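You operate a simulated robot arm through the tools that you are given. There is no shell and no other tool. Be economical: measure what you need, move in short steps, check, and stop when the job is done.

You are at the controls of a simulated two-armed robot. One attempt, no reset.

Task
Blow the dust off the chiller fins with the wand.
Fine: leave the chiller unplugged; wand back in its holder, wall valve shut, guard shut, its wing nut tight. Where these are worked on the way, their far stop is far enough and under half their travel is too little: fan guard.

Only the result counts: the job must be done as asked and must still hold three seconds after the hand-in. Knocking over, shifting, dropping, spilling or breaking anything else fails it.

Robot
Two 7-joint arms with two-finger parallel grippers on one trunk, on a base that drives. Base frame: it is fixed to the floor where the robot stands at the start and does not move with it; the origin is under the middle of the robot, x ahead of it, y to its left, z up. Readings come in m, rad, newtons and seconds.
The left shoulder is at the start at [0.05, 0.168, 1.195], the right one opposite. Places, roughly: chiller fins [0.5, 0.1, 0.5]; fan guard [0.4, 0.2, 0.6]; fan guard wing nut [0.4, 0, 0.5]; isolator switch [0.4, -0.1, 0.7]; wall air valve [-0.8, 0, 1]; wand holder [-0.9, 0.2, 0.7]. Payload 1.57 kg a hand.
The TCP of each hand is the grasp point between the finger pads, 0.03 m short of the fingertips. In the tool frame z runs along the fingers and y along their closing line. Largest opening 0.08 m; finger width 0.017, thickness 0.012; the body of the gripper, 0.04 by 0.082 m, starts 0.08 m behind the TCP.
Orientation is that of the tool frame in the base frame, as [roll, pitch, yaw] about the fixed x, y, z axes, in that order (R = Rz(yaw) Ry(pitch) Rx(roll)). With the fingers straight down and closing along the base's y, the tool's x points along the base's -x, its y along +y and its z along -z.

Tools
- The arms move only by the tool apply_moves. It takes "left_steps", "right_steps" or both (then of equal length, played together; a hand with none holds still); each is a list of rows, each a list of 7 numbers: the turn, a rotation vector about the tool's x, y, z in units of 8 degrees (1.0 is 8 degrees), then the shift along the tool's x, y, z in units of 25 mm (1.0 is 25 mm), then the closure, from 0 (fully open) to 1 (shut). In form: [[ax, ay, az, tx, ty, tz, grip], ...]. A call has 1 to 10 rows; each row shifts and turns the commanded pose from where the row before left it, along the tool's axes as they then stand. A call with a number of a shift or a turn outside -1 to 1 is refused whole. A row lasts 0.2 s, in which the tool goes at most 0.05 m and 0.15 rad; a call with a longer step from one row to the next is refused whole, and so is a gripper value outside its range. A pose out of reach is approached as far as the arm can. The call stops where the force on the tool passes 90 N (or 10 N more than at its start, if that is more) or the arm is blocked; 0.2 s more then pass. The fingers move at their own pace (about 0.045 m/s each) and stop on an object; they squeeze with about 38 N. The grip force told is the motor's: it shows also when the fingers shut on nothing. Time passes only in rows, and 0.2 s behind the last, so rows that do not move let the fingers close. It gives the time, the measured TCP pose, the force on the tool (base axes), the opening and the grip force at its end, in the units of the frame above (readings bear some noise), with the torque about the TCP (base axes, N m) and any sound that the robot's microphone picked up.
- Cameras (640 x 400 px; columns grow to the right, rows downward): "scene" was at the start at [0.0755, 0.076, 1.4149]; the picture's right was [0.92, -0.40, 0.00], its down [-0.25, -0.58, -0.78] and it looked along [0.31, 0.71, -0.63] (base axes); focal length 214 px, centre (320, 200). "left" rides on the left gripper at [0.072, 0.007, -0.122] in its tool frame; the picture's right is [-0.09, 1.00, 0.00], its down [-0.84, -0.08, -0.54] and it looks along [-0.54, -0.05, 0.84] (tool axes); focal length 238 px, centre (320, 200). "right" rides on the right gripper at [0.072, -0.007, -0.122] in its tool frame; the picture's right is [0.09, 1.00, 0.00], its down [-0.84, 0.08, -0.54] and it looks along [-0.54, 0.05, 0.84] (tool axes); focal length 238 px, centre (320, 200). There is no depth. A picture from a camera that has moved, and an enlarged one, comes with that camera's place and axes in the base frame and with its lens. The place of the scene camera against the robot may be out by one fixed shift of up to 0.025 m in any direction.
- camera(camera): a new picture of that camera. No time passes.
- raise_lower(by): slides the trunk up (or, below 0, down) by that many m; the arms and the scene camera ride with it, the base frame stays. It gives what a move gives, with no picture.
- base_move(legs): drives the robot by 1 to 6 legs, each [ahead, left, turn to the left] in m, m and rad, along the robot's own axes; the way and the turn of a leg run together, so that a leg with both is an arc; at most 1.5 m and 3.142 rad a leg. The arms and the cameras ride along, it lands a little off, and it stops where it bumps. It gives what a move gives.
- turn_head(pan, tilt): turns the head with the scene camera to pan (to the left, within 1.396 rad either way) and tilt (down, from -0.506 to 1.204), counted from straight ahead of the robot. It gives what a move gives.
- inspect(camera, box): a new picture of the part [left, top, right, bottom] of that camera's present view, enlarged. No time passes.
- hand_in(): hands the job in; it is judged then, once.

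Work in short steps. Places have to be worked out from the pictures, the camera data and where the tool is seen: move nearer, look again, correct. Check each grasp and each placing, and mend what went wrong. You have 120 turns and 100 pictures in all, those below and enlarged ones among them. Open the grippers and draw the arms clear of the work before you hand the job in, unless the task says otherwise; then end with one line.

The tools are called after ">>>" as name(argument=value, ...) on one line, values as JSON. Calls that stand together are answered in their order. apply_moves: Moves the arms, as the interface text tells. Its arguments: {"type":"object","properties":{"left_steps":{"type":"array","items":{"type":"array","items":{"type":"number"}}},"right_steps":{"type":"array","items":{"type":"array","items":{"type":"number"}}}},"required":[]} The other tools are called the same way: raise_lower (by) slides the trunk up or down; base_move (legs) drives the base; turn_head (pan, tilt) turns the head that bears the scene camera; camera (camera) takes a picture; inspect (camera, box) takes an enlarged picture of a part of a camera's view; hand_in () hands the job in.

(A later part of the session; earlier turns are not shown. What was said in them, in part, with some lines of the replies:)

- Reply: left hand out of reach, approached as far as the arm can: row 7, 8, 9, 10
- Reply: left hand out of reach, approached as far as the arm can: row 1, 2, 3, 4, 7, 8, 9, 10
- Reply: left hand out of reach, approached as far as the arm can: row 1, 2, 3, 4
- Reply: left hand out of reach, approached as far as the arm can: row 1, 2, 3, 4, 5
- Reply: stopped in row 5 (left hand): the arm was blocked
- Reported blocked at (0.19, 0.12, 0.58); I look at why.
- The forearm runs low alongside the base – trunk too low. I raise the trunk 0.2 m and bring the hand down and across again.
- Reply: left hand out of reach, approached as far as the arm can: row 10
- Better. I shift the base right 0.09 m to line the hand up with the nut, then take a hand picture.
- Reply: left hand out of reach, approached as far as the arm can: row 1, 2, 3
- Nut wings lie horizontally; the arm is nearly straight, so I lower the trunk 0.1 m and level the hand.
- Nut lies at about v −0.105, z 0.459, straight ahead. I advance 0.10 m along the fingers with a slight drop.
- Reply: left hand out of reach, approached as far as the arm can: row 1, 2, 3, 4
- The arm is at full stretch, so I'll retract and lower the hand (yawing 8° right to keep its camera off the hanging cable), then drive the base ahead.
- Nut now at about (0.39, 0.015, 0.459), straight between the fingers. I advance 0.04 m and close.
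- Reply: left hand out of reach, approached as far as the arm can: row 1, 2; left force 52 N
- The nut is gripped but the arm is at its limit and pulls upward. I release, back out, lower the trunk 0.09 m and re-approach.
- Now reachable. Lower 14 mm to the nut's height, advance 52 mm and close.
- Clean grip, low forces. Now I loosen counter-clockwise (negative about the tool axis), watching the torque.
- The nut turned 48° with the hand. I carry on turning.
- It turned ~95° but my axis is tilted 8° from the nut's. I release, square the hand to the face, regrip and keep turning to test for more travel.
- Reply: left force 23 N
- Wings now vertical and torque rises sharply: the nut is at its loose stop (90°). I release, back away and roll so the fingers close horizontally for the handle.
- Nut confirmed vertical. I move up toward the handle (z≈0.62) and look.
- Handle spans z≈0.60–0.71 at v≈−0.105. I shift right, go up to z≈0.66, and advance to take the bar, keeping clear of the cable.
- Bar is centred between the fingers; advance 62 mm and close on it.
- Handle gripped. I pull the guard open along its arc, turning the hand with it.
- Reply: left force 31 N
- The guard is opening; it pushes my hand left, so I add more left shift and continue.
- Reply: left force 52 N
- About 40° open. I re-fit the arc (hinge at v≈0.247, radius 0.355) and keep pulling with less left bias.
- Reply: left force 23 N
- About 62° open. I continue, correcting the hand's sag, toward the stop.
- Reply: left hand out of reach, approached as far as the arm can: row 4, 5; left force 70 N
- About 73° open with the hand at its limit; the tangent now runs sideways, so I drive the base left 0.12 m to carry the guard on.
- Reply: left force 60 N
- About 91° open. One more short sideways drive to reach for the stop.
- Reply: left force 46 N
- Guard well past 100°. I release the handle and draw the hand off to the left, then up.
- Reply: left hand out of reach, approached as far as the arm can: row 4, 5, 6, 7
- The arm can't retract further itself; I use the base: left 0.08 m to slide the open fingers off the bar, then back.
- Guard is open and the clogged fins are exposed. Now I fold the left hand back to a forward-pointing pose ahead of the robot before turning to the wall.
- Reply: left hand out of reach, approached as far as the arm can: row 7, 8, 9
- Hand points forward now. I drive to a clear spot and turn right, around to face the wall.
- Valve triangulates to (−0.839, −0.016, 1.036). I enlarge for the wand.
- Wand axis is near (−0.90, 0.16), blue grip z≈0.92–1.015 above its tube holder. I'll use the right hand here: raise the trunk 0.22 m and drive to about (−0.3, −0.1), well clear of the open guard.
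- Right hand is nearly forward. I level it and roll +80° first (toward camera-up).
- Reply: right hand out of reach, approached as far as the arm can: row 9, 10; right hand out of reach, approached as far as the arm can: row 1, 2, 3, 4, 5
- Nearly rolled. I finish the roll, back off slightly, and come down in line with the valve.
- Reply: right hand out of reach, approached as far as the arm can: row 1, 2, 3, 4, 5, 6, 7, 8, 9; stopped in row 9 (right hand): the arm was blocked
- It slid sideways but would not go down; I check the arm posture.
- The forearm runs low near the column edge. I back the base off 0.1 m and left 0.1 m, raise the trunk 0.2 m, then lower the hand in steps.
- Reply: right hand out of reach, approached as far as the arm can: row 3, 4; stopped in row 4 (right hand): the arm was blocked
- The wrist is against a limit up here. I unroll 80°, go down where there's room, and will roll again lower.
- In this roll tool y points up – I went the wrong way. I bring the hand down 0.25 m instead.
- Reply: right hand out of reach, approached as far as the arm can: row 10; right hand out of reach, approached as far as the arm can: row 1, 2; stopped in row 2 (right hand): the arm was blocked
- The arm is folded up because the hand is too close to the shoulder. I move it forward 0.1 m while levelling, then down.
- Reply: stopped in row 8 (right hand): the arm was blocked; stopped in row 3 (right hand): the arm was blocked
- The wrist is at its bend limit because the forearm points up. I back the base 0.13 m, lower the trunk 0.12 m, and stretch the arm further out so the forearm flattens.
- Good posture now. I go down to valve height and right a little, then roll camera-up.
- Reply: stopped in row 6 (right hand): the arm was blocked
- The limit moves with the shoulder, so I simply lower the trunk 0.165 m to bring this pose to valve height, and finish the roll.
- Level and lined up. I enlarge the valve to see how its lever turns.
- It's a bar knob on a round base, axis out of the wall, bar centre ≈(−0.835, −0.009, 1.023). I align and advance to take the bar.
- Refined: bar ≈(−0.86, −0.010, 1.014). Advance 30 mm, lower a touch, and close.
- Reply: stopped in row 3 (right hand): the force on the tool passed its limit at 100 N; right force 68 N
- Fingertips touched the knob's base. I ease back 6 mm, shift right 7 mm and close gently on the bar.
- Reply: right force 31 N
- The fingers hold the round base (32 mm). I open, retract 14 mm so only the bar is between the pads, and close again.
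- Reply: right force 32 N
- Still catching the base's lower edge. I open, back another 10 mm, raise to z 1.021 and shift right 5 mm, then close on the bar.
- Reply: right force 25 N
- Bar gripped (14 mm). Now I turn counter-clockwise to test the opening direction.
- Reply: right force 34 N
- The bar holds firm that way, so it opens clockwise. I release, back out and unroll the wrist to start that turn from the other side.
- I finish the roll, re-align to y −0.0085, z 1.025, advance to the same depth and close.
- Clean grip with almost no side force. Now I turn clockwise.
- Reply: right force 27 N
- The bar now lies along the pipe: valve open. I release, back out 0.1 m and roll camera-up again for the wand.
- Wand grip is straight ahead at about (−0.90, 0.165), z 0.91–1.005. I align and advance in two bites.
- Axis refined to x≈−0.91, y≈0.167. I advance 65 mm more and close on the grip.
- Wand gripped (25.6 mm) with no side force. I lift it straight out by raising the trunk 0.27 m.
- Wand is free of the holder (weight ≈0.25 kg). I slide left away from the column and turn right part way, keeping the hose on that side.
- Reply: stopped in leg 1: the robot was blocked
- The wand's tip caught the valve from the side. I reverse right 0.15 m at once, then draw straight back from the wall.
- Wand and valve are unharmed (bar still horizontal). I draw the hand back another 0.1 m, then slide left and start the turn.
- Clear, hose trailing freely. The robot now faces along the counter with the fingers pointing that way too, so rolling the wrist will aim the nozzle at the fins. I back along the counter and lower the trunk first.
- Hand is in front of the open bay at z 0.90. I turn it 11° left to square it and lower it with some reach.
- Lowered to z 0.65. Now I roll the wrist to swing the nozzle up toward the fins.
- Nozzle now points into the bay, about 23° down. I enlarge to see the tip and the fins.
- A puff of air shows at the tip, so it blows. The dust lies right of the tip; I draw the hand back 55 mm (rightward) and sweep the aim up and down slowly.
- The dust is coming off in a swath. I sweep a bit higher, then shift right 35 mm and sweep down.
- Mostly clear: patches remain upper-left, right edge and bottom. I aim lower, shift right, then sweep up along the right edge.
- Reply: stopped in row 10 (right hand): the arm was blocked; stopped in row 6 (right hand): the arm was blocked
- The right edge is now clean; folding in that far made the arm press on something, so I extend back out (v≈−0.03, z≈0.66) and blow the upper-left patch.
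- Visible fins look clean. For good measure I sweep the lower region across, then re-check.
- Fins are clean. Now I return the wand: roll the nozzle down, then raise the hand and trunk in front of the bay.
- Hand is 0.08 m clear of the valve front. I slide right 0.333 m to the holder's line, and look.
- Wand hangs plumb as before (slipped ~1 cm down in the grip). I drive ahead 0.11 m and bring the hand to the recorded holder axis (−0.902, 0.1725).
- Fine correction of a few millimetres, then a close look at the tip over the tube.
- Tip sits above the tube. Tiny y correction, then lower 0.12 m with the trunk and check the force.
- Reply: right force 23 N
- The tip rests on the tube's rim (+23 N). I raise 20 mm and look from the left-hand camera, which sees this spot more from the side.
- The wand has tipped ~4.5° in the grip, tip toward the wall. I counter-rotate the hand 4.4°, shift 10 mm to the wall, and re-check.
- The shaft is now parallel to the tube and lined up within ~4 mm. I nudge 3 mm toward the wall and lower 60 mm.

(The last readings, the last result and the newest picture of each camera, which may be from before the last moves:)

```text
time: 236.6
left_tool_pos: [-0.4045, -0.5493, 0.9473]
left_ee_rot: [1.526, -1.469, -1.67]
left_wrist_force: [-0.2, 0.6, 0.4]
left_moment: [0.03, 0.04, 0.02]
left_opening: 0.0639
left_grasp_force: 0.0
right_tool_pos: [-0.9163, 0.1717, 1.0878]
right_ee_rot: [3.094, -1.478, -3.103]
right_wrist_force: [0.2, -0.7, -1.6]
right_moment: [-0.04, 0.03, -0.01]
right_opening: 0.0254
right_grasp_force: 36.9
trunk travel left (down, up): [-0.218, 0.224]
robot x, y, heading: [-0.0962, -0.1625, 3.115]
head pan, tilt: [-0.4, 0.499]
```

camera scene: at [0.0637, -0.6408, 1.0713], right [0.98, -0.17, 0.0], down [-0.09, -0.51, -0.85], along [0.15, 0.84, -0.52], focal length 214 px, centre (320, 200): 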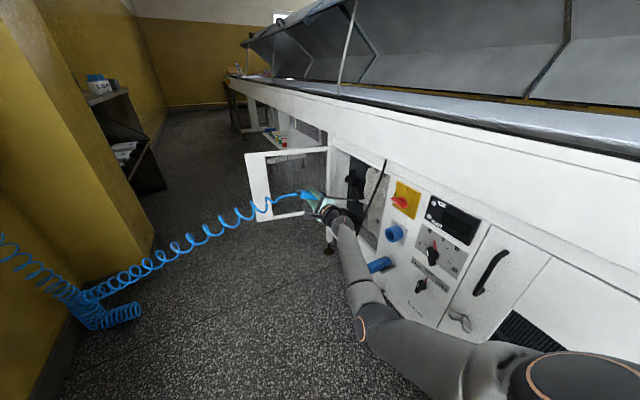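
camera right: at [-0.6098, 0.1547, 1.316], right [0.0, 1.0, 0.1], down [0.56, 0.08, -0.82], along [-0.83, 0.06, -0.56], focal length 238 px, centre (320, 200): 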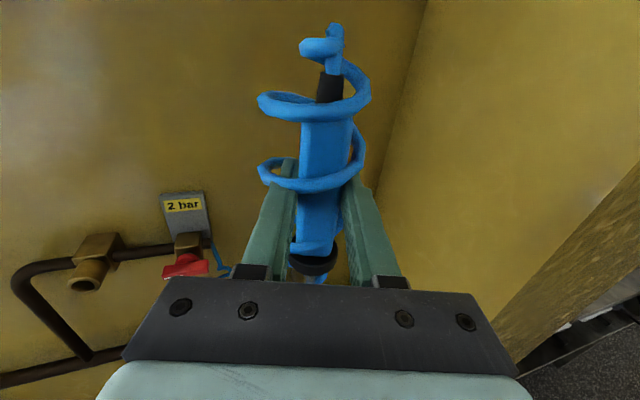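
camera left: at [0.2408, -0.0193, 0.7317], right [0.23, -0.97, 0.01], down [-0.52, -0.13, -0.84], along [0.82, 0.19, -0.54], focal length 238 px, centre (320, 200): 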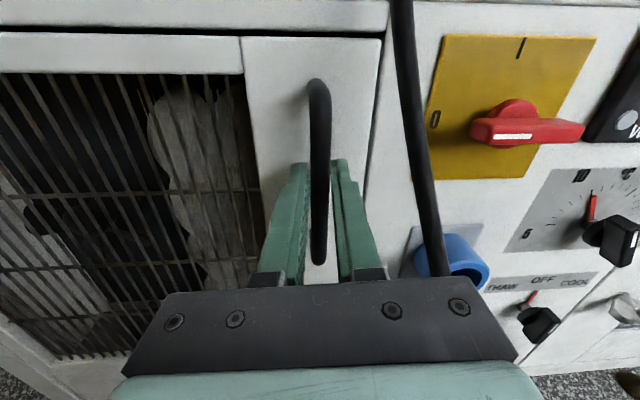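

No contact force: the tip is inside the tube. I lower on in stages.

>>> raise_lower(by=-0.09)

>>> raise_lower(by=-0.03)

>>> inspect(camera="left", box=[500, 20, 640, 160])

```text
time: 237.8
left_tool_pos: [-0.4035, -0.5494, 0.8578]
left_ee_rot: [1.51, -1.47, -1.655]
left_wrist_force: [0.2, 0.1, 0.2]
left_moment: [0.02, 0.0, 0.0]
left_opening: 0.0642
left_grasp_force: 0.1
right_tool_pos: [-0.9158, 0.1715, 1.0]
right_ee_rot: [3.076, -1.481, -3.082]
right_wrist_force: [11.2, -3.5, 0.3]
right_moment: [-0.3, -1.06, 0.04]
right_opening: 0.0257
right_grasp_force: 36.8
trunk travel left (down, up): [-0.128, 0.314]
robot x, y, heading: [-0.0967, -0.16, 3.117]
head pan, tilt: [-0.4, 0.499]
```

```text
time: 238.6
left_tool_pos: [-0.4044, -0.5503, 0.8272]
left_ee_rot: [1.504, -1.471, -1.652]
left_wrist_force: [0.7, -0.2, 0.2]
left_moment: [0.01, -0.07, 0.0]
left_opening: 0.0639
left_grasp_force: 0.1
right_tool_pos: [-0.9158, 0.1718, 0.9681]
right_ee_rot: [3.071, -1.481, -3.082]
right_wrist_force: [14.6, -3.9, 1.0]
right_moment: [-0.31, -1.01, 0.01]
right_opening: 0.0257
right_grasp_force: 36.8
trunk travel left (down, up): [-0.098, 0.344]
robot x, y, heading: [-0.0975, -0.1644, 3.119]
head pan, tilt: [-0.4, 0.499]
```

```text
2.86 times, centred on (570, 90) of left
camera zoom: at [-0.281, -0.5686, 0.8983], right [0.14, 0.99, 0.01], down [0.53, -0.07, -0.84], along [-0.83, 0.13, -0.54], focal length 681 px, centre (-394, 514)
```

zoom: 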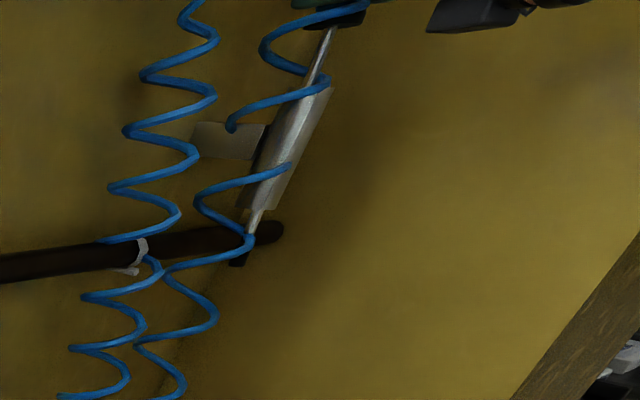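

Seated most of the way; the collar is still ~6 cm above the tube. Lowering further, watching the vertical force.

>>> raise_lower(by=-0.045)

>>> raise_lower(by=-0.015)

```text
time: 239.5
left_tool_pos: [-0.4024, -0.5495, 0.7825]
left_ee_rot: [1.489, -1.468, -1.637]
left_wrist_force: [-0.3, 0.7, 0.7]
left_moment: [0.01, 0.03, -0.02]
left_opening: 0.0642
left_grasp_force: 0.0
right_tool_pos: [-0.914, 0.1713, 0.927]
right_ee_rot: [3.071, -1.485, -3.08]
right_wrist_force: [23.7, -8.4, 3.5]
right_moment: [-0.32, -0.34, 0.02]
right_opening: 0.0257
right_grasp_force: 37.0
trunk travel left (down, up): [-0.053, 0.389]
robot x, y, heading: [-0.0943, -0.1612, 3.111]
head pan, tilt: [-0.4, 0.499]
```

```text
time: 240.1
left_tool_pos: [-0.4018, -0.5498, 0.7677]
left_ee_rot: [1.48, -1.468, -1.628]
left_wrist_force: [0.1, -0.6, -0.3]
left_moment: [-0.02, -0.02, -0.02]
left_opening: 0.0639
left_grasp_force: 0.0
right_tool_pos: [-0.9142, 0.1721, 0.9218]
right_ee_rot: [3.043, -1.5, -3.053]
right_wrist_force: [0.2, -8.6, 27.2]
right_moment: [-0.37, 0.28, -0.01]
right_opening: 0.0259
right_grasp_force: 37.3
trunk travel left (down, up): [-0.038, 0.404]
robot x, y, heading: [-0.0969, -0.1634, 3.113]
head pan, tilt: [-0.4, 0.499]
```

Vertical force 27 N: the wand is seated. I open the fingers and back straight out, then look.

>>> apply_moves(right_steps=[[0, 0, 0, 0, 0, 0, 0.3], [0, 0, 0, 0, 0, 0, 0.2], [0, 0, 0, 0, 0, 0, 0.2], [0, 0, 0, 0, 0, -1, 0.2], [0, 0, 0, 0, 0, -1, 0.2], [0, 0, 0, 0, 0, -1, 0.2], [0, 0, 0, 0, 0, -1, 0.2], [0, 0, 0, 0, 0, -1, 0.2]])

>>> camera(camera="right")

```text
time: 241.9
left_tool_pos: [-0.4041, -0.5503, 0.7677]
left_ee_rot: [1.521, -1.469, -1.667]
left_wrist_force: [-0.2, 0.4, 0.9]
left_moment: [0.01, -0.02, -0.01]
left_opening: 0.0643
left_grasp_force: 0.1
right_tool_pos: [-0.7938, 0.1734, 0.9206]
right_ee_rot: [3.081, -1.48, -3.093]
right_wrist_force: [-0.1, -0.6, -0.4]
right_moment: [-0.01, -0.02, -0.02]
right_opening: 0.0635
right_grasp_force: 0.1
trunk travel left (down, up): [-0.038, 0.404]
robot x, y, heading: [-0.0934, -0.164, 3.112]
head pan, tilt: [-0.4, 0.499]
```

```text
7 pictures are left
camera right: at [-0.678, 0.1651, 1.0029], right [0.0, 1.0, 0.1], down [0.62, 0.08, -0.78], along [-0.79, 0.06, -0.61], focal length 238 px, centre (320, 200)
```

right: 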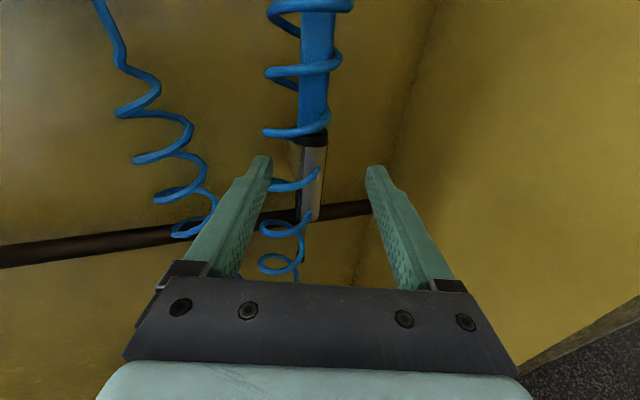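

Wand is home, collar on the tube. Next the valve: back off, raise to its height, slide left in front of it, level and roll for the horizontal bar.

>>> base_move(legs=[[-0.04, 0, 0.02], [0, 0.185, 0]])

>>> raise_lower(by=0.105)

>>> apply_moves(right_steps=[[0, 0.6, -1, 0, 0, 0, 0.4], [0, 0, -1, 0, 0, 0, 0.4], [0, 0, -1, 0, 0, 0, 0.4], [0, 0, -1, 0, 0, 0, 0.4], [0, 0, -1, 0, 0, 0, 0.4], [0, 0, -1, 0, 0, 0, 0.4], [0, 0, -1, 0, 0, 0, 0.4], [0, 0, -1, 0, 0, 0, 0.4], [0, 0, -1, 0, 0, 0, 0.4], [0, 0, -1, 0, 0, 0, 0.4]])

```text
time: 244.6
left_tool_pos: [-0.3541, -0.7428, 0.7673]
left_ee_rot: [1.521, -1.469, -1.639]
left_wrist_force: [-0.2, 0.2, 0.2]
left_moment: [-0.03, -0.01, -0.01]
left_opening: 0.0639
left_grasp_force: 0.1
right_tool_pos: [-0.7633, -0.0317, 0.9198]
right_ee_rot: [3.077, -1.482, -3.059]
right_wrist_force: [0.1, 0.0, -0.3]
right_moment: [-0.01, 0.01, 0.0]
right_opening: 0.0643
right_grasp_force: 0.0
trunk travel left (down, up): [-0.038, 0.404]
robot x, y, heading: [-0.0586, -0.3491, 3.143]
head pan, tilt: [-0.4, 0.499]
```

```text
time: 246.0
left_tool_pos: [-0.3549, -0.7421, 0.8727]
left_ee_rot: [1.519, -1.469, -1.638]
left_wrist_force: [1.1, 0.3, 0.4]
left_moment: [0.02, -0.03, 0.02]
left_opening: 0.0639
left_grasp_force: 0.1
right_tool_pos: [-0.762, -0.0323, 1.0256]
right_ee_rot: [3.08, -1.479, -3.061]
right_wrist_force: [0.2, -0.3, 0.8]
right_moment: [-0.01, 0.0, 0.0]
right_opening: 0.064
right_grasp_force: 0.1
trunk travel left (down, up): [-0.143, 0.299]
robot x, y, heading: [-0.0527, -0.3487, 3.14]
head pan, tilt: [-0.4, 0.499]
```

```text
refused: row 1 steps farther than a row can; nothing moved
```

The combined turn was too big for one row; I split it.

>>> apply_moves(right_steps=[[0, 0.6, 0, 0, 0, 0, 0.4], [0, 0, -1, 0, 0, 0, 0.4], [0, 0, -1, 0, 0, 0, 0.4], [0, 0, -1, 0, 0, 0, 0.4], [0, 0, -1, 0, 0, 0, 0.4], [0, 0, -1, 0, 0, 0, 0.4], [0, 0, -1, 0, 0, 0, 0.4], [0, 0, -1, 0, 0, 0, 0.4], [0, 0, -1, 0, 0, 0, 0.4], [0, 0, -1, 0, 0, 0, 0.4]])

>>> apply_moves(right_steps=[[0, 0, -1, 0, 0, 0, 0.4], [0, 0, -1, 0, 0, 0, 0.4], [0, 0, 0, -0.5, 0, 0, 0.4], [0, 0, 0, -0.5, 0, 0, 0.4]])

```text
time: 248.2
left_tool_pos: [-0.3533, -0.7422, 0.8733]
left_ee_rot: [1.519, -1.47, -1.64]
left_wrist_force: [0.0, -0.4, -0.4]
left_moment: [0.03, 0.01, 0.01]
left_opening: 0.0642
left_grasp_force: 0.1
right_tool_pos: [-0.7637, -0.0298, 1.0259]
right_ee_rot: [1.577, -0.307, -1.553]
right_wrist_force: [-0.9, -0.7, -1.2]
right_moment: [0.0, 0.0, 0.03]
right_opening: 0.048
right_grasp_force: 0.0
trunk travel left (down, up): [-0.143, 0.299]
robot x, y, heading: [-0.0568, -0.344, 3.14]
head pan, tilt: [-0.4, 0.499]
```

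```text
time: 249.2
left_tool_pos: [-0.3539, -0.7408, 0.8731]
left_ee_rot: [1.518, -1.469, -1.64]
left_wrist_force: [0.1, 0.5, 0.2]
left_moment: [-0.01, -0.03, 0.02]
left_opening: 0.0639
left_grasp_force: 0.1
right_tool_pos: [-0.7642, -0.0093, 1.0234]
right_ee_rot: [1.575, -0.029, -1.551]
right_wrist_force: [0.1, -0.2, -0.4]
right_moment: [0.03, -0.01, 0.0]
right_opening: 0.0478
right_grasp_force: 0.1
trunk travel left (down, up): [-0.143, 0.299]
robot x, y, heading: [-0.0573, -0.3457, 3.138]
head pan, tilt: [-0.4, 0.499]
```

Matches my recorded grip pose; I advance 46 mm and close.

>>> apply_moves(right_steps=[[0, 0, 0, -0.1, 0, 0.92, 0.4], [0, 0, 0, 0, 0, 0.92, 0.4], [0, 0, 0, 0, 0, 0, 0.8], [0, 0, 0, 0, 0, 0, 1], [0, 0, 0, 0, 0, 0, 1], [0, 0, 0, 0, 0, 0, 1]])

```text
time: 250.6
left_tool_pos: [-0.3554, -0.7427, 0.8734]
left_ee_rot: [1.528, -1.471, -1.649]
left_wrist_force: [-0.1, -0.3, -1.4]
left_moment: [0.02, 0.02, 0.02]
left_opening: 0.0638
left_grasp_force: 0.1
right_tool_pos: [-0.8128, -0.0075, 1.02]
right_ee_rot: [1.585, -0.027, -1.552]
right_wrist_force: [7.5, -2.3, -13.9]
right_moment: [0.36, -0.04, 0.02]
right_opening: 0.012
right_grasp_force: 29.5
trunk travel left (down, up): [-0.143, 0.299]
robot x, y, heading: [-0.0545, -0.3489, 3.14]
head pan, tilt: [-0.4, 0.499]
```

Bar gripped (12 mm). I turn it back counter-clockwise about 92°.

>>> apply_moves(right_steps=[[0, 0, -1, 0, 0, 0, 1], [0, 0, -1, 0, 0, 0, 1], [0, 0, -1, 0, 0, 0, 1], [0, 0, -1, 0, 0, 0, 1], [0, 0, -1, 0, 0, 0, 1], [0, 0, -1, 0, 0, 0, 1]])

>>> apply_moves(right_steps=[[0, 0, -1, 0, 0, 0, 1], [0, 0, -1, 0, 0, 0, 1], [0, 0, -1, 0, 0, 0, 1], [0, 0, -1, 0, 0, 0, 1], [0, 0, -1, 0, 0, 0, 1], [0, 0, -0.9, 0, 0, 0, 1]])

>>> camera(camera="right")

```text
time: 252.0
left_tool_pos: [-0.3556, -0.7431, 0.8713]
left_ee_rot: [1.538, -1.471, -1.655]
left_wrist_force: [-0.5, 0.1, -0.1]
left_moment: [0.01, -0.01, -0.04]
left_opening: 0.064
left_grasp_force: 0.0
right_tool_pos: [-0.8104, -0.0055, 1.0235]
right_ee_rot: [1.578, 0.812, -1.545]
right_wrist_force: [-8.8, -6.7, -7.7]
right_moment: [-0.18, 0.25, 0.09]
right_opening: 0.0137
right_grasp_force: 30.5
trunk travel left (down, up): [-0.143, 0.299]
robot x, y, heading: [-0.0575, -0.3487, 3.136]
head pan, tilt: [-0.4, 0.499]
```

```text
time: 253.4
left_tool_pos: [-0.3527, -0.7426, 0.8722]
left_ee_rot: [1.502, -1.467, -1.622]
left_wrist_force: [-0.4, -0.7, 0.4]
left_moment: [-0.04, 0.0, 0.02]
left_opening: 0.0643
left_grasp_force: 0.1
right_tool_pos: [-0.8085, -0.0074, 1.0271]
right_ee_rot: [-1.565, 1.506, 1.602]
right_wrist_force: [12.4, -15.9, 0.9]
right_moment: [-0.81, 0.45, 0.6]
right_opening: 0.0145
right_grasp_force: 30.4
trunk travel left (down, up): [-0.143, 0.299]
robot x, y, heading: [-0.0579, -0.3473, 3.142]
head pan, tilt: [-0.4, 0.499]
```

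```text
6 pictures are left
camera right: at [-0.6868, 0.0061, 0.957], right [0.02, -0.99, -0.16], down [0.55, -0.12, 0.83], along [-0.84, -0.1, 0.54], focal length 238 px, centre (320, 200)
```

right: 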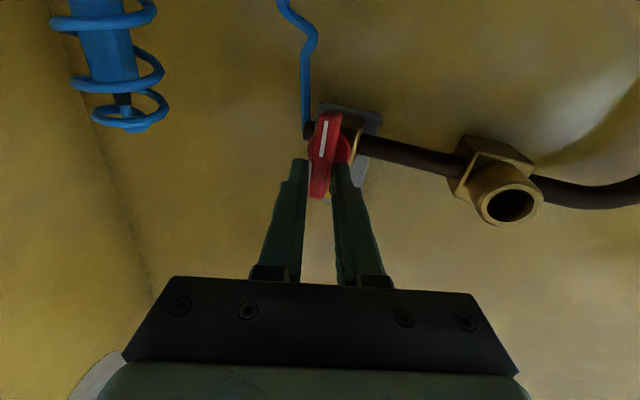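

Valve bar is vertical again with stop torque: shut. I release, retract and raise the right arm so it stays clear for the rest.

>>> apply_moves(right_steps=[[0, 0, 0, 0, 0, 0, 0.2], [0, 0, 0, 0, 0, 0, 0.2], [0, 0, 0, 0, 0, 0, 0.2], [0, 0, 0, 0, 0, -1, 0.2], [0, 0, 0, 0, 0, -1, 0.2], [0, 0, 0, 0, 0, -1, 0.2], [0, 0, 0, -0.5, 0, -1, 0.2], [0, 0, 0, -0.5, 0, -1, 0.2], [0, 0, 0, -1, 0, -1, 0.2], [0, 0, 0, -1, 0, -1, 0.2]])

>>> apply_moves(right_steps=[[0, 0, 0, -1, 0, -1, 0.2], [0, 0, 0, -1, 0, -1, 0.2], [0, 0, 0, -1, 0, -1, 0.2], [0, 0, 0, -1, 0, 0, 0.2], [0, 0, 0, -1, 0, 0, 0.2], [0, 0, 0, -1, 0, 0, 0.2]])

```text
time: 255.6
left_tool_pos: [-0.3548, -0.742, 0.872]
left_ee_rot: [1.52, -1.469, -1.638]
left_wrist_force: [-0.4, 0.1, -0.6]
left_moment: [0.0, 0.0, 0.0]
left_opening: 0.0641
left_grasp_force: 0.1
right_tool_pos: [-0.6366, -0.0109, 1.0962]
right_ee_rot: [-1.667, 1.508, 1.493]
right_wrist_force: [1.0, -0.9, 0.2]
right_moment: [0.0, 0.0, -0.01]
right_opening: 0.0641
right_grasp_force: 0.1
trunk travel left (down, up): [-0.143, 0.299]
robot x, y, heading: [-0.0569, -0.3448, 3.142]
head pan, tilt: [-0.4, 0.499]
```

```text
time: 257.0
left_tool_pos: [-0.3539, -0.7424, 0.8726]
left_ee_rot: [1.521, -1.47, -1.639]
left_wrist_force: [-0.3, -0.8, 0.4]
left_moment: [-0.05, 0.0, 0.05]
left_opening: 0.0641
left_grasp_force: 0.0
right_tool_pos: [-0.5626, -0.0166, 1.2502]
right_ee_rot: [-1.673, 1.509, 1.485]
right_wrist_force: [0.4, 0.7, -1.0]
right_moment: [0.05, 0.0, 0.0]
right_opening: 0.0641
right_grasp_force: 0.0
trunk travel left (down, up): [-0.143, 0.299]
robot x, y, heading: [-0.0582, -0.348, 3.143]
head pan, tilt: [-0.4, 0.499]
```

Now I drive back to the earlier spot left of the guard, facing the chiller, and lower the trunk.

>>> base_move(legs=[[0.19, 0, 0], [0, 0, -1.41], [0, 0, -1.41]])

>>> raise_lower(by=-0.13)

>>> base_move(legs=[[-0.092, 0.225, 0]])

>>> turn_head(pan=0.35, tilt=0.7)

```text
time: 265.5
left_tool_pos: [-0.0816, 0.1192, 0.872]
left_ee_rot: [1.52, -1.47, 1.807]
left_wrist_force: [-0.7, 0.0, 0.0]
left_moment: [-0.04, 0.0, 0.01]
left_opening: 0.0641
left_grasp_force: 0.1
right_tool_pos: [0.335, -0.5127, 1.2492]
right_ee_rot: [-1.664, 1.51, -1.342]
right_wrist_force: [-0.4, 0.2, -0.7]
right_moment: [-0.01, 0.01, 0.01]
right_opening: 0.064
right_grasp_force: 0.0
trunk travel left (down, up): [-0.143, 0.299]
robot x, y, heading: [-0.2483, -0.3477, 0.299]
head pan, tilt: [-0.4, 0.499]
```

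```text
time: 267.1
left_tool_pos: [-0.0809, 0.1191, 0.7425]
left_ee_rot: [1.521, -1.469, 1.805]
left_wrist_force: [-0.1, -0.4, 0.8]
left_moment: [0.01, -0.01, 0.02]
left_opening: 0.0642
left_grasp_force: 0.0
right_tool_pos: [0.3345, -0.5118, 1.1199]
right_ee_rot: [-1.661, 1.509, -1.339]
right_wrist_force: [0.0, -0.1, -0.3]
right_moment: [0.0, 0.03, -0.01]
right_opening: 0.0639
right_grasp_force: 0.0
trunk travel left (down, up): [-0.013, 0.429]
robot x, y, heading: [-0.2473, -0.3486, 0.302]
head pan, tilt: [-0.4, 0.499]
```

```text
time: 269.7
left_tool_pos: [-0.2346, 0.3064, 0.7416]
left_ee_rot: [1.519, -1.469, 1.802]
left_wrist_force: [0.3, 0.5, -0.7]
left_moment: [-0.01, -0.03, 0.01]
left_opening: 0.064
left_grasp_force: 0.0
right_tool_pos: [0.1814, -0.3261, 1.1191]
right_ee_rot: [-1.664, 1.51, -1.345]
right_wrist_force: [0.0, 0.6, -0.5]
right_moment: [0.04, 0.01, 0.03]
right_opening: 0.0638
right_grasp_force: 0.0
trunk travel left (down, up): [-0.013, 0.429]
robot x, y, heading: [-0.4064, -0.1588, 0.297]
head pan, tilt: [-0.4, 0.499]
```

```text
time: 270.8
left_tool_pos: [-0.2341, 0.3056, 0.7426]
left_ee_rot: [1.52, -1.474, 1.802]
left_wrist_force: [0.0, -0.4, -0.4]
left_moment: [-0.02, -0.01, -0.03]
left_opening: 0.0638
left_grasp_force: 0.0
right_tool_pos: [0.1794, -0.3271, 1.1191]
right_ee_rot: [-1.665, 1.509, -1.345]
right_wrist_force: [-0.3, 1.1, -0.5]
right_moment: [-0.01, -0.03, 0.01]
right_opening: 0.0642
right_grasp_force: 0.0
trunk travel left (down, up): [-0.013, 0.429]
robot x, y, heading: [-0.3999, -0.1562, 0.3]
head pan, tilt: [0.351, 0.7]
```

Back in place. I reverse the earlier folding motion so the left fingers point right again beside the handle's height.

>>> apply_moves(left_steps=[[-1, 0, 0, -0.365, -0.355, -0.025, 0.2], [-1, 0, 0, -0.365, -0.348, -0.074, 0.2], [-1, 0, 0, -0.365, -0.335, -0.122, 0.2], [-1, 0, 0, -0.365, -0.314, -0.167, 0.2], [-1, 0, 0, -0.365, -0.288, -0.209, 0.2], [-1, 0, 0, -0.365, -0.26, -0.243, 0.2], [-1, 0, 0, -0.365, -0.224, -0.277, 0.2], [-1, 0, 0, -0.365, -0.183, -0.305, 0.2], [-0.85, 0, 0, -0.365, -0.139, -0.328, 0.2]])

>>> camera(camera="scene")

```text
time: 272.8
left_tool_pos: [-0.2505, 0.3752, 0.6542]
left_ee_rot: [0.268, -1.471, 1.818]
left_wrist_force: [-0.8, -0.3, 0.0]
left_moment: [-0.03, 0.0, -0.01]
left_opening: 0.0643
left_grasp_force: 0.0
right_tool_pos: [0.181, -0.3259, 1.1196]
right_ee_rot: [-1.663, 1.51, -1.344]
right_wrist_force: [0.8, -0.1, -0.7]
right_moment: [0.03, 0.01, -0.03]
right_opening: 0.064
right_grasp_force: 0.2
trunk travel left (down, up): [-0.013, 0.429]
robot x, y, heading: [-0.4019, -0.1583, 0.299]
head pan, tilt: [0.351, 0.7]
```

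```text
5 pictures are left
camera scene: at [-0.2946, -0.0985, 1.0632], right [0.61, -0.8, 0.0], down [-0.51, -0.39, -0.77], along [0.61, 0.46, -0.64], focal length 214 px, centre (320, 200)
```

scene: 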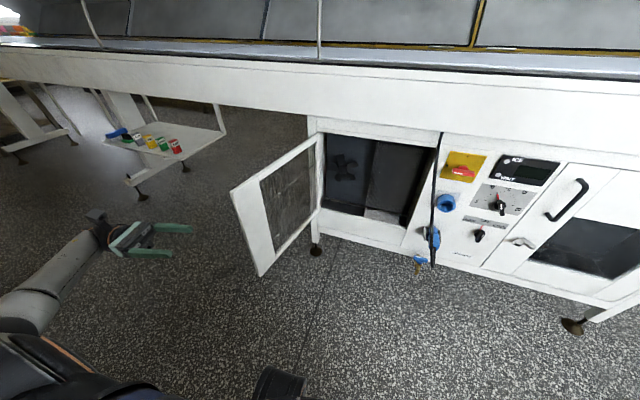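

Same view as before with the guard where I left it. I drive to the recorded pre-grasp point beside the handle.

>>> base_move(legs=[[0.178, 0.012, 0.021]])

```text
time: 274.3
left_tool_pos: [-0.1015, 0.4447, 0.6539]
left_ee_rot: [0.293, -1.469, 1.819]
left_wrist_force: [-0.3, 0.7, -0.1]
left_moment: [0.02, -0.01, -0.02]
left_opening: 0.064
left_grasp_force: 0.1
right_tool_pos: [0.3468, -0.2459, 1.1188]
right_ee_rot: [-1.657, 1.509, -1.316]
right_wrist_force: [0.2, -0.1, 0.7]
right_moment: [0.01, -0.01, -0.03]
right_opening: 0.0641
right_grasp_force: 0.0
trunk travel left (down, up): [-0.013, 0.429]
robot x, y, heading: [-0.2408, -0.0934, 0.322]
head pan, tilt: [0.351, 0.7]
```

Lined up exactly; I slide right 0.08 m so the open fingers pass either side of the bar, then close.

>>> base_move(legs=[[0.001, -0.08, 0]])

>>> apply_moves(left_steps=[[0, 0, 0, 0, 0, 0, 0.6], [0, 0, 0, 0, 0, 0, 1], [0, 0, 0, 0, 0, 0, 1], [0, 0, 0, 0, 0, 0, 1], [0, 0, 0, 0, 0, 0, 1]])

```text
time: 275.7
left_tool_pos: [-0.075, 0.3693, 0.6539]
left_ee_rot: [0.295, -1.471, 1.821]
left_wrist_force: [-0.2, 0.1, -0.3]
left_moment: [-0.04, -0.01, 0.03]
left_opening: 0.0639
left_grasp_force: 0.1
right_tool_pos: [0.3723, -0.3221, 1.1191]
right_ee_rot: [-1.661, 1.51, -1.317]
right_wrist_force: [-0.2, -0.4, -0.1]
right_moment: [-0.02, 0.02, 0.04]
right_opening: 0.0641
right_grasp_force: 0.2
trunk travel left (down, up): [-0.013, 0.429]
robot x, y, heading: [-0.2134, -0.1703, 0.321]
head pan, tilt: [0.351, 0.7]
```

```text
time: 276.9
left_tool_pos: [-0.075, 0.3692, 0.6528]
left_ee_rot: [0.281, -1.471, 1.83]
left_wrist_force: [-15.0, -0.2, -0.9]
left_moment: [0.28, -0.41, -0.09]
left_opening: 0.0119
left_grasp_force: 29.5
right_tool_pos: [0.3713, -0.322, 1.1196]
right_ee_rot: [-1.646, 1.51, -1.303]
right_wrist_force: [0.3, 0.0, 0.0]
right_moment: [0.0, -0.02, -0.02]
right_opening: 0.0638
right_grasp_force: 0.2
trunk travel left (down, up): [-0.013, 0.429]
robot x, y, heading: [-0.2139, -0.1713, 0.327]
head pan, tilt: [0.351, 0.7]
```

Handle gripped again (12 mm). I reverse the base drives to bring the guard back to about 73°.

>>> base_move(legs=[[-0.025, -0.07, 0]])

>>> base_move(legs=[[0.0, -0.12, 0]])

```text
time: 278.1
left_tool_pos: [-0.07, 0.2987, 0.6539]
left_ee_rot: [0.302, -1.472, 1.834]
left_wrist_force: [58.3, 11.4, 0.2]
left_moment: [0.04, -0.52, 0.26]
left_opening: 0.0121
left_grasp_force: 29.2
right_tool_pos: [0.3719, -0.3961, 1.1177]
right_ee_rot: [-1.716, 1.511, -1.375]
right_wrist_force: [1.1, -0.9, 0.2]
right_moment: [-0.02, 0.02, -0.02]
right_opening: 0.0639
right_grasp_force: 0.0
trunk travel left (down, up): [-0.013, 0.429]
robot x, y, heading: [-0.2179, -0.2396, 0.317]
head pan, tilt: [0.351, 0.7]
```

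```text
time: 279.9
left_tool_pos: [-0.0267, 0.1882, 0.6543]
left_ee_rot: [0.283, -1.474, 1.878]
left_wrist_force: [43.1, 25.0, -3.7]
left_moment: [-0.22, -0.66, 0.31]
left_opening: 0.0121
left_grasp_force: 28.8
right_tool_pos: [0.4112, -0.5085, 1.1186]
right_ee_rot: [-1.706, 1.509, -1.365]
right_wrist_force: [0.0, 0.6, -0.5]
right_moment: [-0.03, 0.01, 0.01]
right_opening: 0.064
right_grasp_force: 0.0
trunk travel left (down, up): [-0.013, 0.429]
robot x, y, heading: [-0.175, -0.3585, 0.326]
head pan, tilt: [0.351, 0.7]
```

Guard at ~73° and following well. I now swing it toward closed with the arm, turning the hand with the door.

>>> apply_moves(left_steps=[[0.4, 0, 0, 0, -0.3, 0.8, 1], [0.5, 0, 0, 0, 0.05, 1, 1], [0.5, 0, 0, 0, 0.1, 1, 1], [0.5, 0, 0, 0, 0.1, 1, 1], [0.5, 0, 0, 0, 0.1, 1, 1], [0.5, 0, 0, 0, 0.1, 1, 1]])

```text
time: 281.2
left_tool_pos: [0.0706, 0.0762, 0.6648]
left_ee_rot: [0.693, -1.477, 1.862]
left_wrist_force: [-9.7, -13.1, -22.1]
left_moment: [0.57, -0.21, -0.15]
left_opening: 0.0126
left_grasp_force: 29.3
right_tool_pos: [0.4095, -0.5093, 1.1197]
right_ee_rot: [-1.668, 1.508, -1.327]
right_wrist_force: [0.0, 0.1, -0.2]
right_moment: [0.0, -0.01, 0.01]
right_opening: 0.0639
right_grasp_force: 0.1
trunk travel left (down, up): [-0.013, 0.429]
robot x, y, heading: [-0.173, -0.357, 0.321]
head pan, tilt: [0.351, 0.7]
```

Smooth. About 49° left; I continue.

>>> apply_moves(left_steps=[[0.5, 0, 0, -0.2, 0.07, 1, 1], [0.5, 0, 0, 0, 0.07, 1, 1], [0.5, 0, 0, 0, 0.07, 1, 1], [0.5, 0, 0, 0, 0.07, 1, 1], [0.5, 0, 0, 0, 0.07, 1, 1], [0.5, 0, 0, 0, 0.07, 1, 1], [0.5, 0, 0, 0, 0.07, 1, 1]])

```text
time: 282.9
left_tool_pos: [0.2263, 0.0067, 0.6695]
left_ee_rot: [1.236, -1.478, 1.825]
left_wrist_force: [2.8, 15.7, -19.7]
left_moment: [0.51, -0.12, 0.12]
left_opening: 0.0133
left_grasp_force: 29.7
right_tool_pos: [0.4091, -0.508, 1.1188]
right_ee_rot: [-1.691, 1.507, -1.349]
right_wrist_force: [0.4, -0.3, -0.4]
right_moment: [-0.03, 0.0, 0.01]
right_opening: 0.0637
right_grasp_force: 0.0
trunk travel left (down, up): [-0.013, 0.429]
robot x, y, heading: [-0.1754, -0.3516, 0.322]
head pan, tilt: [0.351, 0.7]
```

About 21° remains; I close it the rest of the way, stopping on contact.

>>> apply_moves(left_steps=[[0.4, 0, 0, -0.3, 0.15, 1, 1], [0.5, 0, 0, 0, 0.08, 1, 1], [0.5, 0, 0, 0, 0.08, 1, 1], [0.5, 0, 0, 0, 0.05, 1, 1], [0.3, 0, 0, 0, 0.05, 0.8, 1], [0.2, 0, 0, 0, 0, 0.6, 1]])

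>>> camera(camera="left")

```text
time: 283.8
left_tool_pos: [0.3086, 0.0022, 0.6585]
left_ee_rot: [-1.802, -1.465, -1.253]
left_wrist_force: [0.8, -5.1, 8.8]
left_moment: [-0.44, -0.84, 0.02]
left_opening: 0.0133
left_grasp_force: 30.1
right_tool_pos: [0.4071, -0.5155, 1.1189]
right_ee_rot: [-1.653, 1.51, -1.316]
right_wrist_force: [-0.2, 0.4, 0.8]
right_moment: [-0.03, 0.04, -0.02]
right_opening: 0.0641
right_grasp_force: 0.0
trunk travel left (down, up): [-0.013, 0.429]
robot x, y, heading: [-0.1742, -0.3578, 0.318]
head pan, tilt: [0.351, 0.7]
stopped in row 4 (left hand): the arm was blocked; the commanded pose is now the measured one
```

```text
4 pictures are left
camera left: at [0.1901, -0.0228, 0.7313], right [0.08, -0.98, -0.19], down [-0.57, 0.11, -0.81], along [0.82, 0.18, -0.55], focal length 238 px, centre (320, 200)
```

left: 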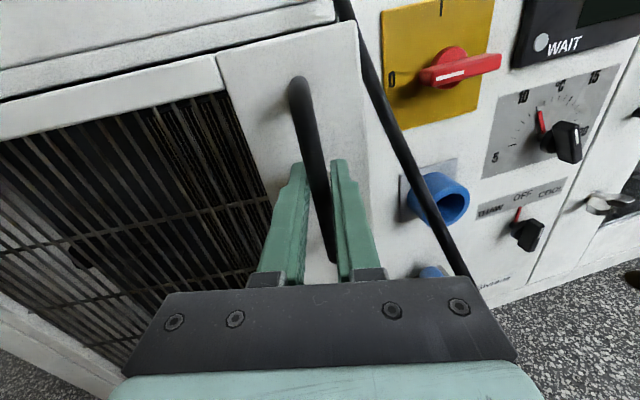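

The arm stalled with ~8° to go (arm limit, low force). I use the base to push the last 5 cm.

>>> base_move(legs=[[0.05, -0.008, 0]])

```text
time: 284.8
left_tool_pos: [0.357, 0.0087, 0.6576]
left_ee_rot: [-1.819, -1.464, -1.239]
left_wrist_force: [6.6, -22.8, 15.7]
left_moment: [-0.56, -0.5, -0.1]
left_opening: 0.0134
left_grasp_force: 29.8
right_tool_pos: [0.4558, -0.5067, 1.1209]
right_ee_rot: [-1.636, 1.507, -1.301]
right_wrist_force: [-0.1, -0.8, 0.1]
right_moment: [-0.01, -0.01, -0.01]
right_opening: 0.0641
right_grasp_force: 0.1
trunk travel left (down, up): [-0.013, 0.429]
robot x, y, heading: [-0.1265, -0.3513, 0.319]
head pan, tilt: [0.351, 0.7]
```

Handle is back at its closed position (0.357, 0.009). A small extra push, then release and back off.

>>> apply_moves(left_steps=[[0, 0, 0, 0, 0, 0.3, 1], [0, 0, 0, 0, 0, 0.2, 1], [0, 0, 0, 0, 0, 0, 1]])

>>> apply_moves(left_steps=[[0, 0, 0, 0, 0, 0, 0.4], [0, 0, 0, 0, 0, 0, 0.4], [0, 0, 0, 0, 0, 0, 0.4], [0, 0, 0, 0, 0, -1, 0.4], [0, 0, 0, 0, 0, -1, 0.4], [0, 0, 0, 0, 0, -1, 0.4]])

```text
time: 285.6
left_tool_pos: [0.3651, 0.0094, 0.6537]
left_ee_rot: [-1.842, -1.453, -1.225]
left_wrist_force: [-15.9, -33.2, 14.8]
left_moment: [-0.64, -0.03, -0.07]
left_opening: 0.0135
left_grasp_force: 29.9
right_tool_pos: [0.4514, -0.5057, 1.1227]
right_ee_rot: [-1.58, 1.508, -1.245]
right_wrist_force: [-0.5, 0.1, 0.0]
right_moment: [0.02, -0.01, 0.03]
right_opening: 0.064
right_grasp_force: 0.0
trunk travel left (down, up): [-0.013, 0.429]
robot x, y, heading: [-0.1284, -0.3506, 0.318]
head pan, tilt: [0.351, 0.7]
```

```text
time: 286.9
left_tool_pos: [0.2959, 0.0104, 0.6589]
left_ee_rot: [-1.759, -1.449, -1.301]
left_wrist_force: [-0.2, -0.2, -0.5]
left_moment: [0.0, 0.04, -0.01]
left_opening: 0.0479
left_grasp_force: 0.1
right_tool_pos: [0.4576, -0.5023, 1.1182]
right_ee_rot: [-1.703, 1.505, -1.365]
right_wrist_force: [0.1, 0.0, 0.2]
right_moment: [-0.01, 0.03, -0.01]
right_opening: 0.064
right_grasp_force: 0.1
trunk travel left (down, up): [-0.013, 0.429]
robot x, y, heading: [-0.1266, -0.3516, 0.313]
head pan, tilt: [0.351, 0.7]
```

Guard is shut and released. I back the base 3 cm, square the hand, and go down to the wing nut.

>>> base_move(legs=[[-0.03, 0, 0]])

>>> apply_moves(left_steps=[[0.8, 0, -0.6, 0, 0, 0, 0.4], [0.8, 0, -0.6, 0, 0, 0, 0.4], [0, 0, 0, -1, 0.1, 0, 0.4], [0, 0, 0, -1, 0.1, 0, 0.4], [0, 0, 0, -1, 0.1, 0, 0.4], [0, 0, 0, -1, 0.1, 0, 0.4], [0, 0, 0, -1, 0.1, 0, 0.4], [0, 0, 0, -1, 0.1, 0, 0.4], [0, 0, 0, -1, 0.1, 0, 0.4], [0, 0, 0, -1, 0.1, 0, 0.4]])

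>>> camera(camera="left")

```text
time: 287.8
left_tool_pos: [0.2676, 0.0002, 0.6572]
left_ee_rot: [-1.788, -1.452, -1.271]
left_wrist_force: [-0.2, 0.5, -0.9]
left_moment: [0.03, 0.01, -0.01]
left_opening: 0.0478
left_grasp_force: 0.0
right_tool_pos: [0.4281, -0.5119, 1.12]
right_ee_rot: [-1.693, 1.502, -1.357]
right_wrist_force: [0.2, -0.6, -0.9]
right_moment: [-0.03, -0.02, 0.04]
right_opening: 0.064
right_grasp_force: 0.1
trunk travel left (down, up): [-0.013, 0.429]
robot x, y, heading: [-0.157, -0.3595, 0.321]
head pan, tilt: [0.351, 0.7]
```

```text
time: 288.3
left_tool_pos: [0.2563, 0.0345, 0.6617]
left_ee_rot: [-1.712, -1.287, -1.216]
left_wrist_force: [0.1, -0.3, -0.3]
left_moment: [0.01, 0.03, -0.01]
left_opening: 0.048
left_grasp_force: 0.1
right_tool_pos: [0.4292, -0.518, 1.121]
right_ee_rot: [-1.676, 1.512, -1.34]
right_wrist_force: [-0.6, 0.3, 0.2]
right_moment: [0.03, 0.02, -0.03]
right_opening: 0.0639
right_grasp_force: 0.0
trunk travel left (down, up): [-0.013, 0.429]
robot x, y, heading: [-0.155, -0.3618, 0.313]
head pan, tilt: [0.351, 0.7]
stopped in row 2 (left hand): the arm was blocked; the commanded pose is now the measured one
```

```text
3 pictures are left
camera left: at [0.1469, -0.0171, 0.7326], right [0.19, -0.91, -0.36], down [-0.62, 0.17, -0.76], along [0.76, 0.37, -0.54], focal length 238 px, centre (320, 200)
```

left: 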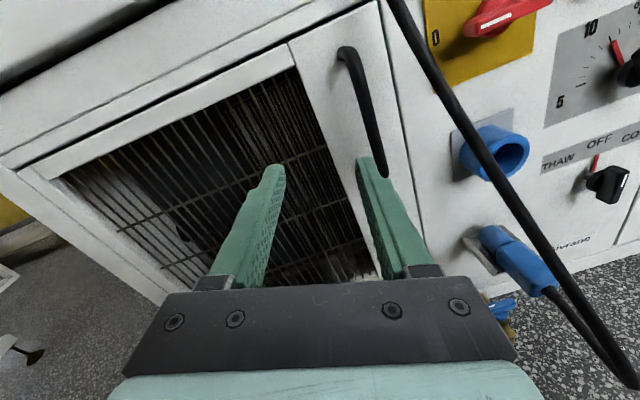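

The wrist is at its roll limit in this posture. As originally, I roll back to the "closing-vertical" pose, go down there, and will roll again at the nut.

>>> apply_moves(left_steps=[[0, 0, 1, 0, 0, -0.3, 0.4], [0, 0, 1, 0, 0, -0.3, 0.4], [0, 0, 1, 0, 0, 0, 0.4], [0, 0, 1, 0, 0, 0, 0.4], [0, 0, 1, 0, 0, 0, 0.4], [0, 0, 1, 0, 0, 0, 0.4], [0, 0, 1, 0, 0, 0, 0.4], [0, 0, 1, 0, 0, 0, 0.4], [0, 0, 1, 0, 0, 0, 0.4]])

>>> apply_moves(left_steps=[[0, 0, 0, 0.2, 1, 0, 0.4], [0, 0, 0, 0.2, 1, 0, 0.4], [0, 0, 0, 0.2, 1, 0, 0.4], [0, 0, 0, 0.2, 1, 0, 0.4], [0, 0, 0, 0.2, 1, 0, 0.4], [0, 0, 0, 0.2, 1, 0, 0.4], [0, 0, 0, 0.2, 1, 0, 0.4], [0, 0, 0, 0.2, 1, 0, 0.4]])

```text
time: 290.3
left_tool_pos: [0.2423, 0.032, 0.6612]
left_ee_rot: [-1.605, -0.042, -1.351]
left_wrist_force: [-0.7, -0.3, -0.1]
left_moment: [-0.03, 0.01, -0.02]
left_opening: 0.048
left_grasp_force: 0.1
right_tool_pos: [0.4286, -0.5166, 1.1188]
right_ee_rot: [-1.667, 1.511, -1.329]
right_wrist_force: [0.2, -1.2, -0.6]
right_moment: [-0.04, 0.01, -0.03]
right_opening: 0.0643
right_grasp_force: 0.0
trunk travel left (down, up): [-0.013, 0.429]
robot x, y, heading: [-0.1602, -0.3583, 0.316]
head pan, tilt: [0.351, 0.7]
```

```text
time: 292.1
left_tool_pos: [0.2484, -0.017, 0.463]
left_ee_rot: [-1.605, -0.041, -1.349]
left_wrist_force: [0.3, -0.2, -0.5]
left_moment: [0.0, -0.02, 0.02]
left_opening: 0.048
left_grasp_force: 0.1
right_tool_pos: [0.4288, -0.5161, 1.1195]
right_ee_rot: [-1.667, 1.51, -1.329]
right_wrist_force: [-0.4, -0.1, 0.3]
right_moment: [0.01, -0.01, -0.01]
right_opening: 0.0639
right_grasp_force: 0.0
trunk travel left (down, up): [-0.013, 0.429]
robot x, y, heading: [-0.1584, -0.3588, 0.318]
head pan, tilt: [0.351, 0.7]
```

Down at nut height. Now square the yaw and roll to closing-horizontal.

>>> apply_moves(left_steps=[[0, -0.7, 0, 0, 0, 0, 0.3], [0, 0, -1, 0, 0, 0, 0.3], [0, 0, -1, 0, 0, 0, 0.3], [0, 0, -1, 0, 0, 0, 0.3], [0, 0, -1, 0, 0, 0, 0.3], [0, 0, -1, 0, 0, 0, 0.3], [0, 0, -1, 0, 0, 0, 0.3], [0, 0, -1, 0, 0, 0, 0.3], [0, 0, -1, 0, 0, 0, 0.3], [0, 0, -1, 0, 0, 0, 0.3]])

>>> apply_moves(left_steps=[[0, 0, -1, 0, 0, 0, 0.3], [0, 0, -1, 0, 0, 0, 0.3], [0, 0, 0, 0, 0, 1, 0.3], [0, 0, 0, 0, 0, 1, 0.3]])

>>> camera(camera="left")

```text
time: 294.3
left_tool_pos: [0.245, -0.0103, 0.4632]
left_ee_rot: [-1.713, -1.29, -1.111]
left_wrist_force: [-0.6, -0.4, -0.6]
left_moment: [0.0, -0.01, 0.02]
left_opening: 0.0562
left_grasp_force: 0.1
right_tool_pos: [0.4283, -0.514, 1.1191]
right_ee_rot: [-1.695, 1.507, -1.357]
right_wrist_force: [-0.1, 0.4, 0.6]
right_moment: [0.02, 0.03, -0.01]
right_opening: 0.064
right_grasp_force: 0.0
trunk travel left (down, up): [-0.013, 0.429]
robot x, y, heading: [-0.1553, -0.3635, 0.316]
head pan, tilt: [0.351, 0.7]
```

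```text
time: 295.3
left_tool_pos: [0.2939, -0.0027, 0.4611]
left_ee_rot: [2.974, -1.529, 0.485]
left_wrist_force: [0.0, 0.0, 0.3]
left_moment: [0.01, 0.0, 0.0]
left_opening: 0.056
left_grasp_force: 0.0
right_tool_pos: [0.4288, -0.5154, 1.1194]
right_ee_rot: [-1.667, 1.509, -1.33]
right_wrist_force: [-0.6, 0.3, -1.1]
right_moment: [-0.02, 0.0, -0.01]
right_opening: 0.0642
right_grasp_force: 0.1
trunk travel left (down, up): [-0.013, 0.429]
robot x, y, heading: [-0.1537, -0.363, 0.318]
head pan, tilt: [0.351, 0.7]
```

```text
2 pictures are left
camera left: at [0.1842, -0.046, 0.5365], right [0.31, -0.95, -0.09], down [-0.57, -0.11, -0.82], along [0.76, 0.3, -0.57], focal length 238 px, centre (320, 200)
```

left: 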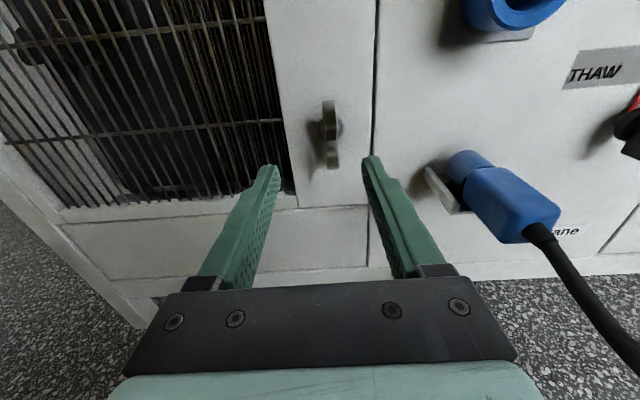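

Nut is vertical, 10 mm right of my line. I shift right, advance 75 mm and close on it.

>>> apply_moves(left_steps=[[0, 0, 0, 0, 0.42, 0.5, 0.3], [0, 0, 0, 0, 0, 0.9, 0.3], [0, 0, 0, 0, 0, 0.9, 0.3], [0, 0, 0, 0, 0, 0.75, 0.3], [0, 0, 0, 0, 0, 0, 0.7], [0, 0, 0, 0, 0, 0, 1], [0, 0, 0, 0, 0, 0, 1], [0, 0, 0, 0, 0, 0, 1]])

```text
time: 297.1
left_tool_pos: [0.3707, 0.0118, 0.4574]
left_ee_rot: [3.039, -1.533, 0.419]
left_wrist_force: [1.8, -3.9, 0.6]
left_moment: [0.01, -0.01, -0.11]
left_opening: 0.0189
left_grasp_force: 28.2
right_tool_pos: [0.4288, -0.5165, 1.1195]
right_ee_rot: [-1.667, 1.509, -1.33]
right_wrist_force: [0.5, 0.4, -0.1]
right_moment: [-0.01, -0.02, -0.01]
right_opening: 0.0642
right_grasp_force: 0.0
trunk travel left (down, up): [-0.013, 0.429]
robot x, y, heading: [-0.1578, -0.3602, 0.322]
head pan, tilt: [0.351, 0.7]
```

Clean grip on the nut. I tighten clockwise.

>>> apply_moves(left_steps=[[0, 0, 1, 0, 0, 0, 1], [0, 0, 1, 0, 0, 0, 1], [0, 0, 1, 0, 0, 0, 1], [0, 0, 1, 0, 0, 0, 1], [0, 0, 1, 0, 0, 0, 1], [0, 0, 1, 0, 0, 0, 1]])

>>> apply_moves(left_steps=[[0, 0, 1, 0, 0, 0, 1], [0, 0, 1, 0, 0, 0, 1], [0, 0, 1, 0, 0, 0, 1], [0, 0, 1, 0, 0, 0, 1], [0, 0, 1, 0, 0, 0, 1], [0, 0, 0.8, 0, 0, 0, 1]])

```text
time: 298.5
left_tool_pos: [0.368, 0.0132, 0.4583]
left_ee_rot: [-1.62, -0.731, -1.219]
left_wrist_force: [-0.9, -1.3, -2.5]
left_moment: [0.08, -0.53, 0.05]
left_opening: 0.0183
left_grasp_force: 33.2
right_tool_pos: [0.4281, -0.5162, 1.1184]
right_ee_rot: [-1.669, 1.509, -1.33]
right_wrist_force: [-0.3, -0.5, 0.8]
right_moment: [0.0, 0.0, 0.02]
right_opening: 0.0642
right_grasp_force: 0.1
trunk travel left (down, up): [-0.013, 0.429]
robot x, y, heading: [-0.1532, -0.3584, 0.32]
head pan, tilt: [0.351, 0.7]
```

```text
time: 299.9
left_tool_pos: [0.3701, 0.0127, 0.4613]
left_ee_rot: [-1.604, 0.077, -1.255]
left_wrist_force: [-2.0, 3.2, 11.0]
left_moment: [0.13, -0.58, 0.11]
left_opening: 0.0186
left_grasp_force: 32.6
right_tool_pos: [0.4268, -0.5163, 1.1201]
right_ee_rot: [-1.646, 1.511, -1.31]
right_wrist_force: [0.8, 0.6, 0.4]
right_moment: [-0.02, 0.03, -0.01]
right_opening: 0.0643
right_grasp_force: 0.0
trunk travel left (down, up): [-0.013, 0.429]
robot x, y, heading: [-0.1552, -0.3593, 0.321]
head pan, tilt: [0.351, 0.7]
```

Wings horizontal again. I press a little further to be sure it is at its tight stop.

>>> apply_moves(left_steps=[[0, 0, 1, 0, 0, 0, 1], [0, 0, 1, 0, 0, 0, 1], [0, 0, 0, 0, 0, 0, 1]])

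>>> inspect(camera="left", box=[200, 60, 460, 300])

```text
time: 300.7
left_tool_pos: [0.3685, 0.0118, 0.4605]
left_ee_rot: [-1.605, 0.355, -1.266]
left_wrist_force: [-1.6, 2.3, 14.4]
left_moment: [-0.05, -1.26, 0.05]
left_opening: 0.0197
left_grasp_force: 32.9
right_tool_pos: [0.4286, -0.5163, 1.1205]
right_ee_rot: [-1.638, 1.509, -1.303]
right_wrist_force: [0.1, -0.1, -0.2]
right_moment: [-0.02, 0.0, 0.02]
right_opening: 0.0637
right_grasp_force: 0.0
trunk travel left (down, up): [-0.013, 0.429]
robot x, y, heading: [-0.1606, -0.3657, 0.313]
head pan, tilt: [0.351, 0.7]
```

```text
1.67 times, centred on (330, 180) of left
camera zoom: at [0.2737, -0.089, 0.4328], right [-0.16, 0.4, -0.9], down [-0.74, 0.55, 0.38], along [0.65, 0.73, 0.21], focal length 397 px, centre (303, 233)
```

zoom: 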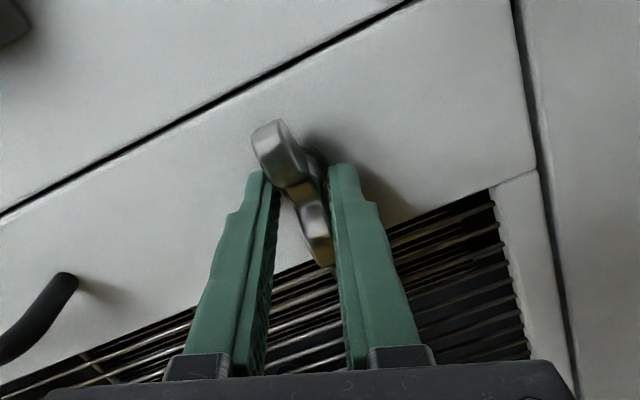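

The nut is horizontal and held by its stop (torque 1.3 N·m while my hand went past): tight. I open, retract and back the robot away.

>>> apply_moves(left_steps=[[0, 0, -1, 0, 0, 0, 0.9], [0, 0, -0.8, 0, 0, 0, 0.3], [0, 0, 0, 0, 0, 0, 0.1], [0, 0, 0, 0, 0, 0, 0.1], [0, 0, 0, 0, 0, -1, 0.1], [0, 0, 0, 0, 0, -1, 0.1], [0, 0, 0, 0, 0, -1, 0.1], [0, 0, 0, 0, 0, -1, 0.1]])

>>> base_move(legs=[[-0.18, 0, 0]])

>>> camera(camera="scene")

```text
time: 302.5
left_tool_pos: [0.2764, -0.0182, 0.4626]
left_ee_rot: [-1.61, 0.101, -1.255]
left_wrist_force: [1.0, -0.2, 0.2]
left_moment: [0.04, -0.03, 0.02]
left_opening: 0.0718
left_grasp_force: 0.0
right_tool_pos: [0.4286, -0.5159, 1.1181]
right_ee_rot: [-1.668, 1.509, -1.33]
right_wrist_force: [1.3, 0.0, -0.4]
right_moment: [0.0, 0.01, 0.0]
right_opening: 0.0636
right_grasp_force: 0.2
trunk travel left (down, up): [-0.013, 0.429]
robot x, y, heading: [-0.1543, -0.3576, 0.313]
head pan, tilt: [0.351, 0.7]
```

```text
time: 304.0
left_tool_pos: [0.0996, -0.0729, 0.4613]
left_ee_rot: [-1.608, 0.102, -1.255]
left_wrist_force: [0.3, -1.0, 0.0]
left_moment: [0.02, -0.01, -0.02]
left_opening: 0.072
left_grasp_force: 0.0
right_tool_pos: [0.2555, -0.5717, 1.1188]
right_ee_rot: [-1.672, 1.508, -1.331]
right_wrist_force: [0.3, -0.4, 0.0]
right_moment: [0.02, -0.01, 0.01]
right_opening: 0.0641
right_grasp_force: 0.1
trunk travel left (down, up): [-0.013, 0.429]
robot x, y, heading: [-0.3305, -0.4177, 0.317]
head pan, tilt: [0.351, 0.7]
```

```text
0 pictures are left
camera scene: at [-0.2243, -0.3545, 1.0632], right [0.62, -0.78, 0.0], down [-0.5, -0.4, -0.76], along [0.6, 0.48, -0.64], focal length 214 px, centre (320, 200)
```

scene: 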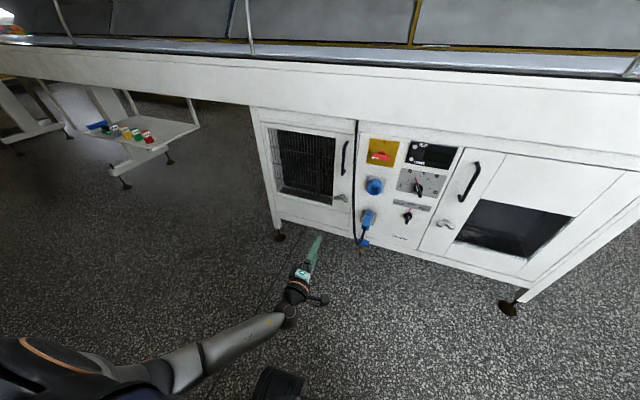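

The final view shows the guard shut, the nut's wings level, the plug still parked, the fins clean and both arms clear. I hand in.

>>> hand_in()

```text
The job is handed in.
```

The job is handed in, and I saw no faults in the last pictures. The chiller fins are blown clean and the chiller is still unplugged. The wand is back in its holder, the wall valve is shut, and the guard is shut with its wing nut tight.
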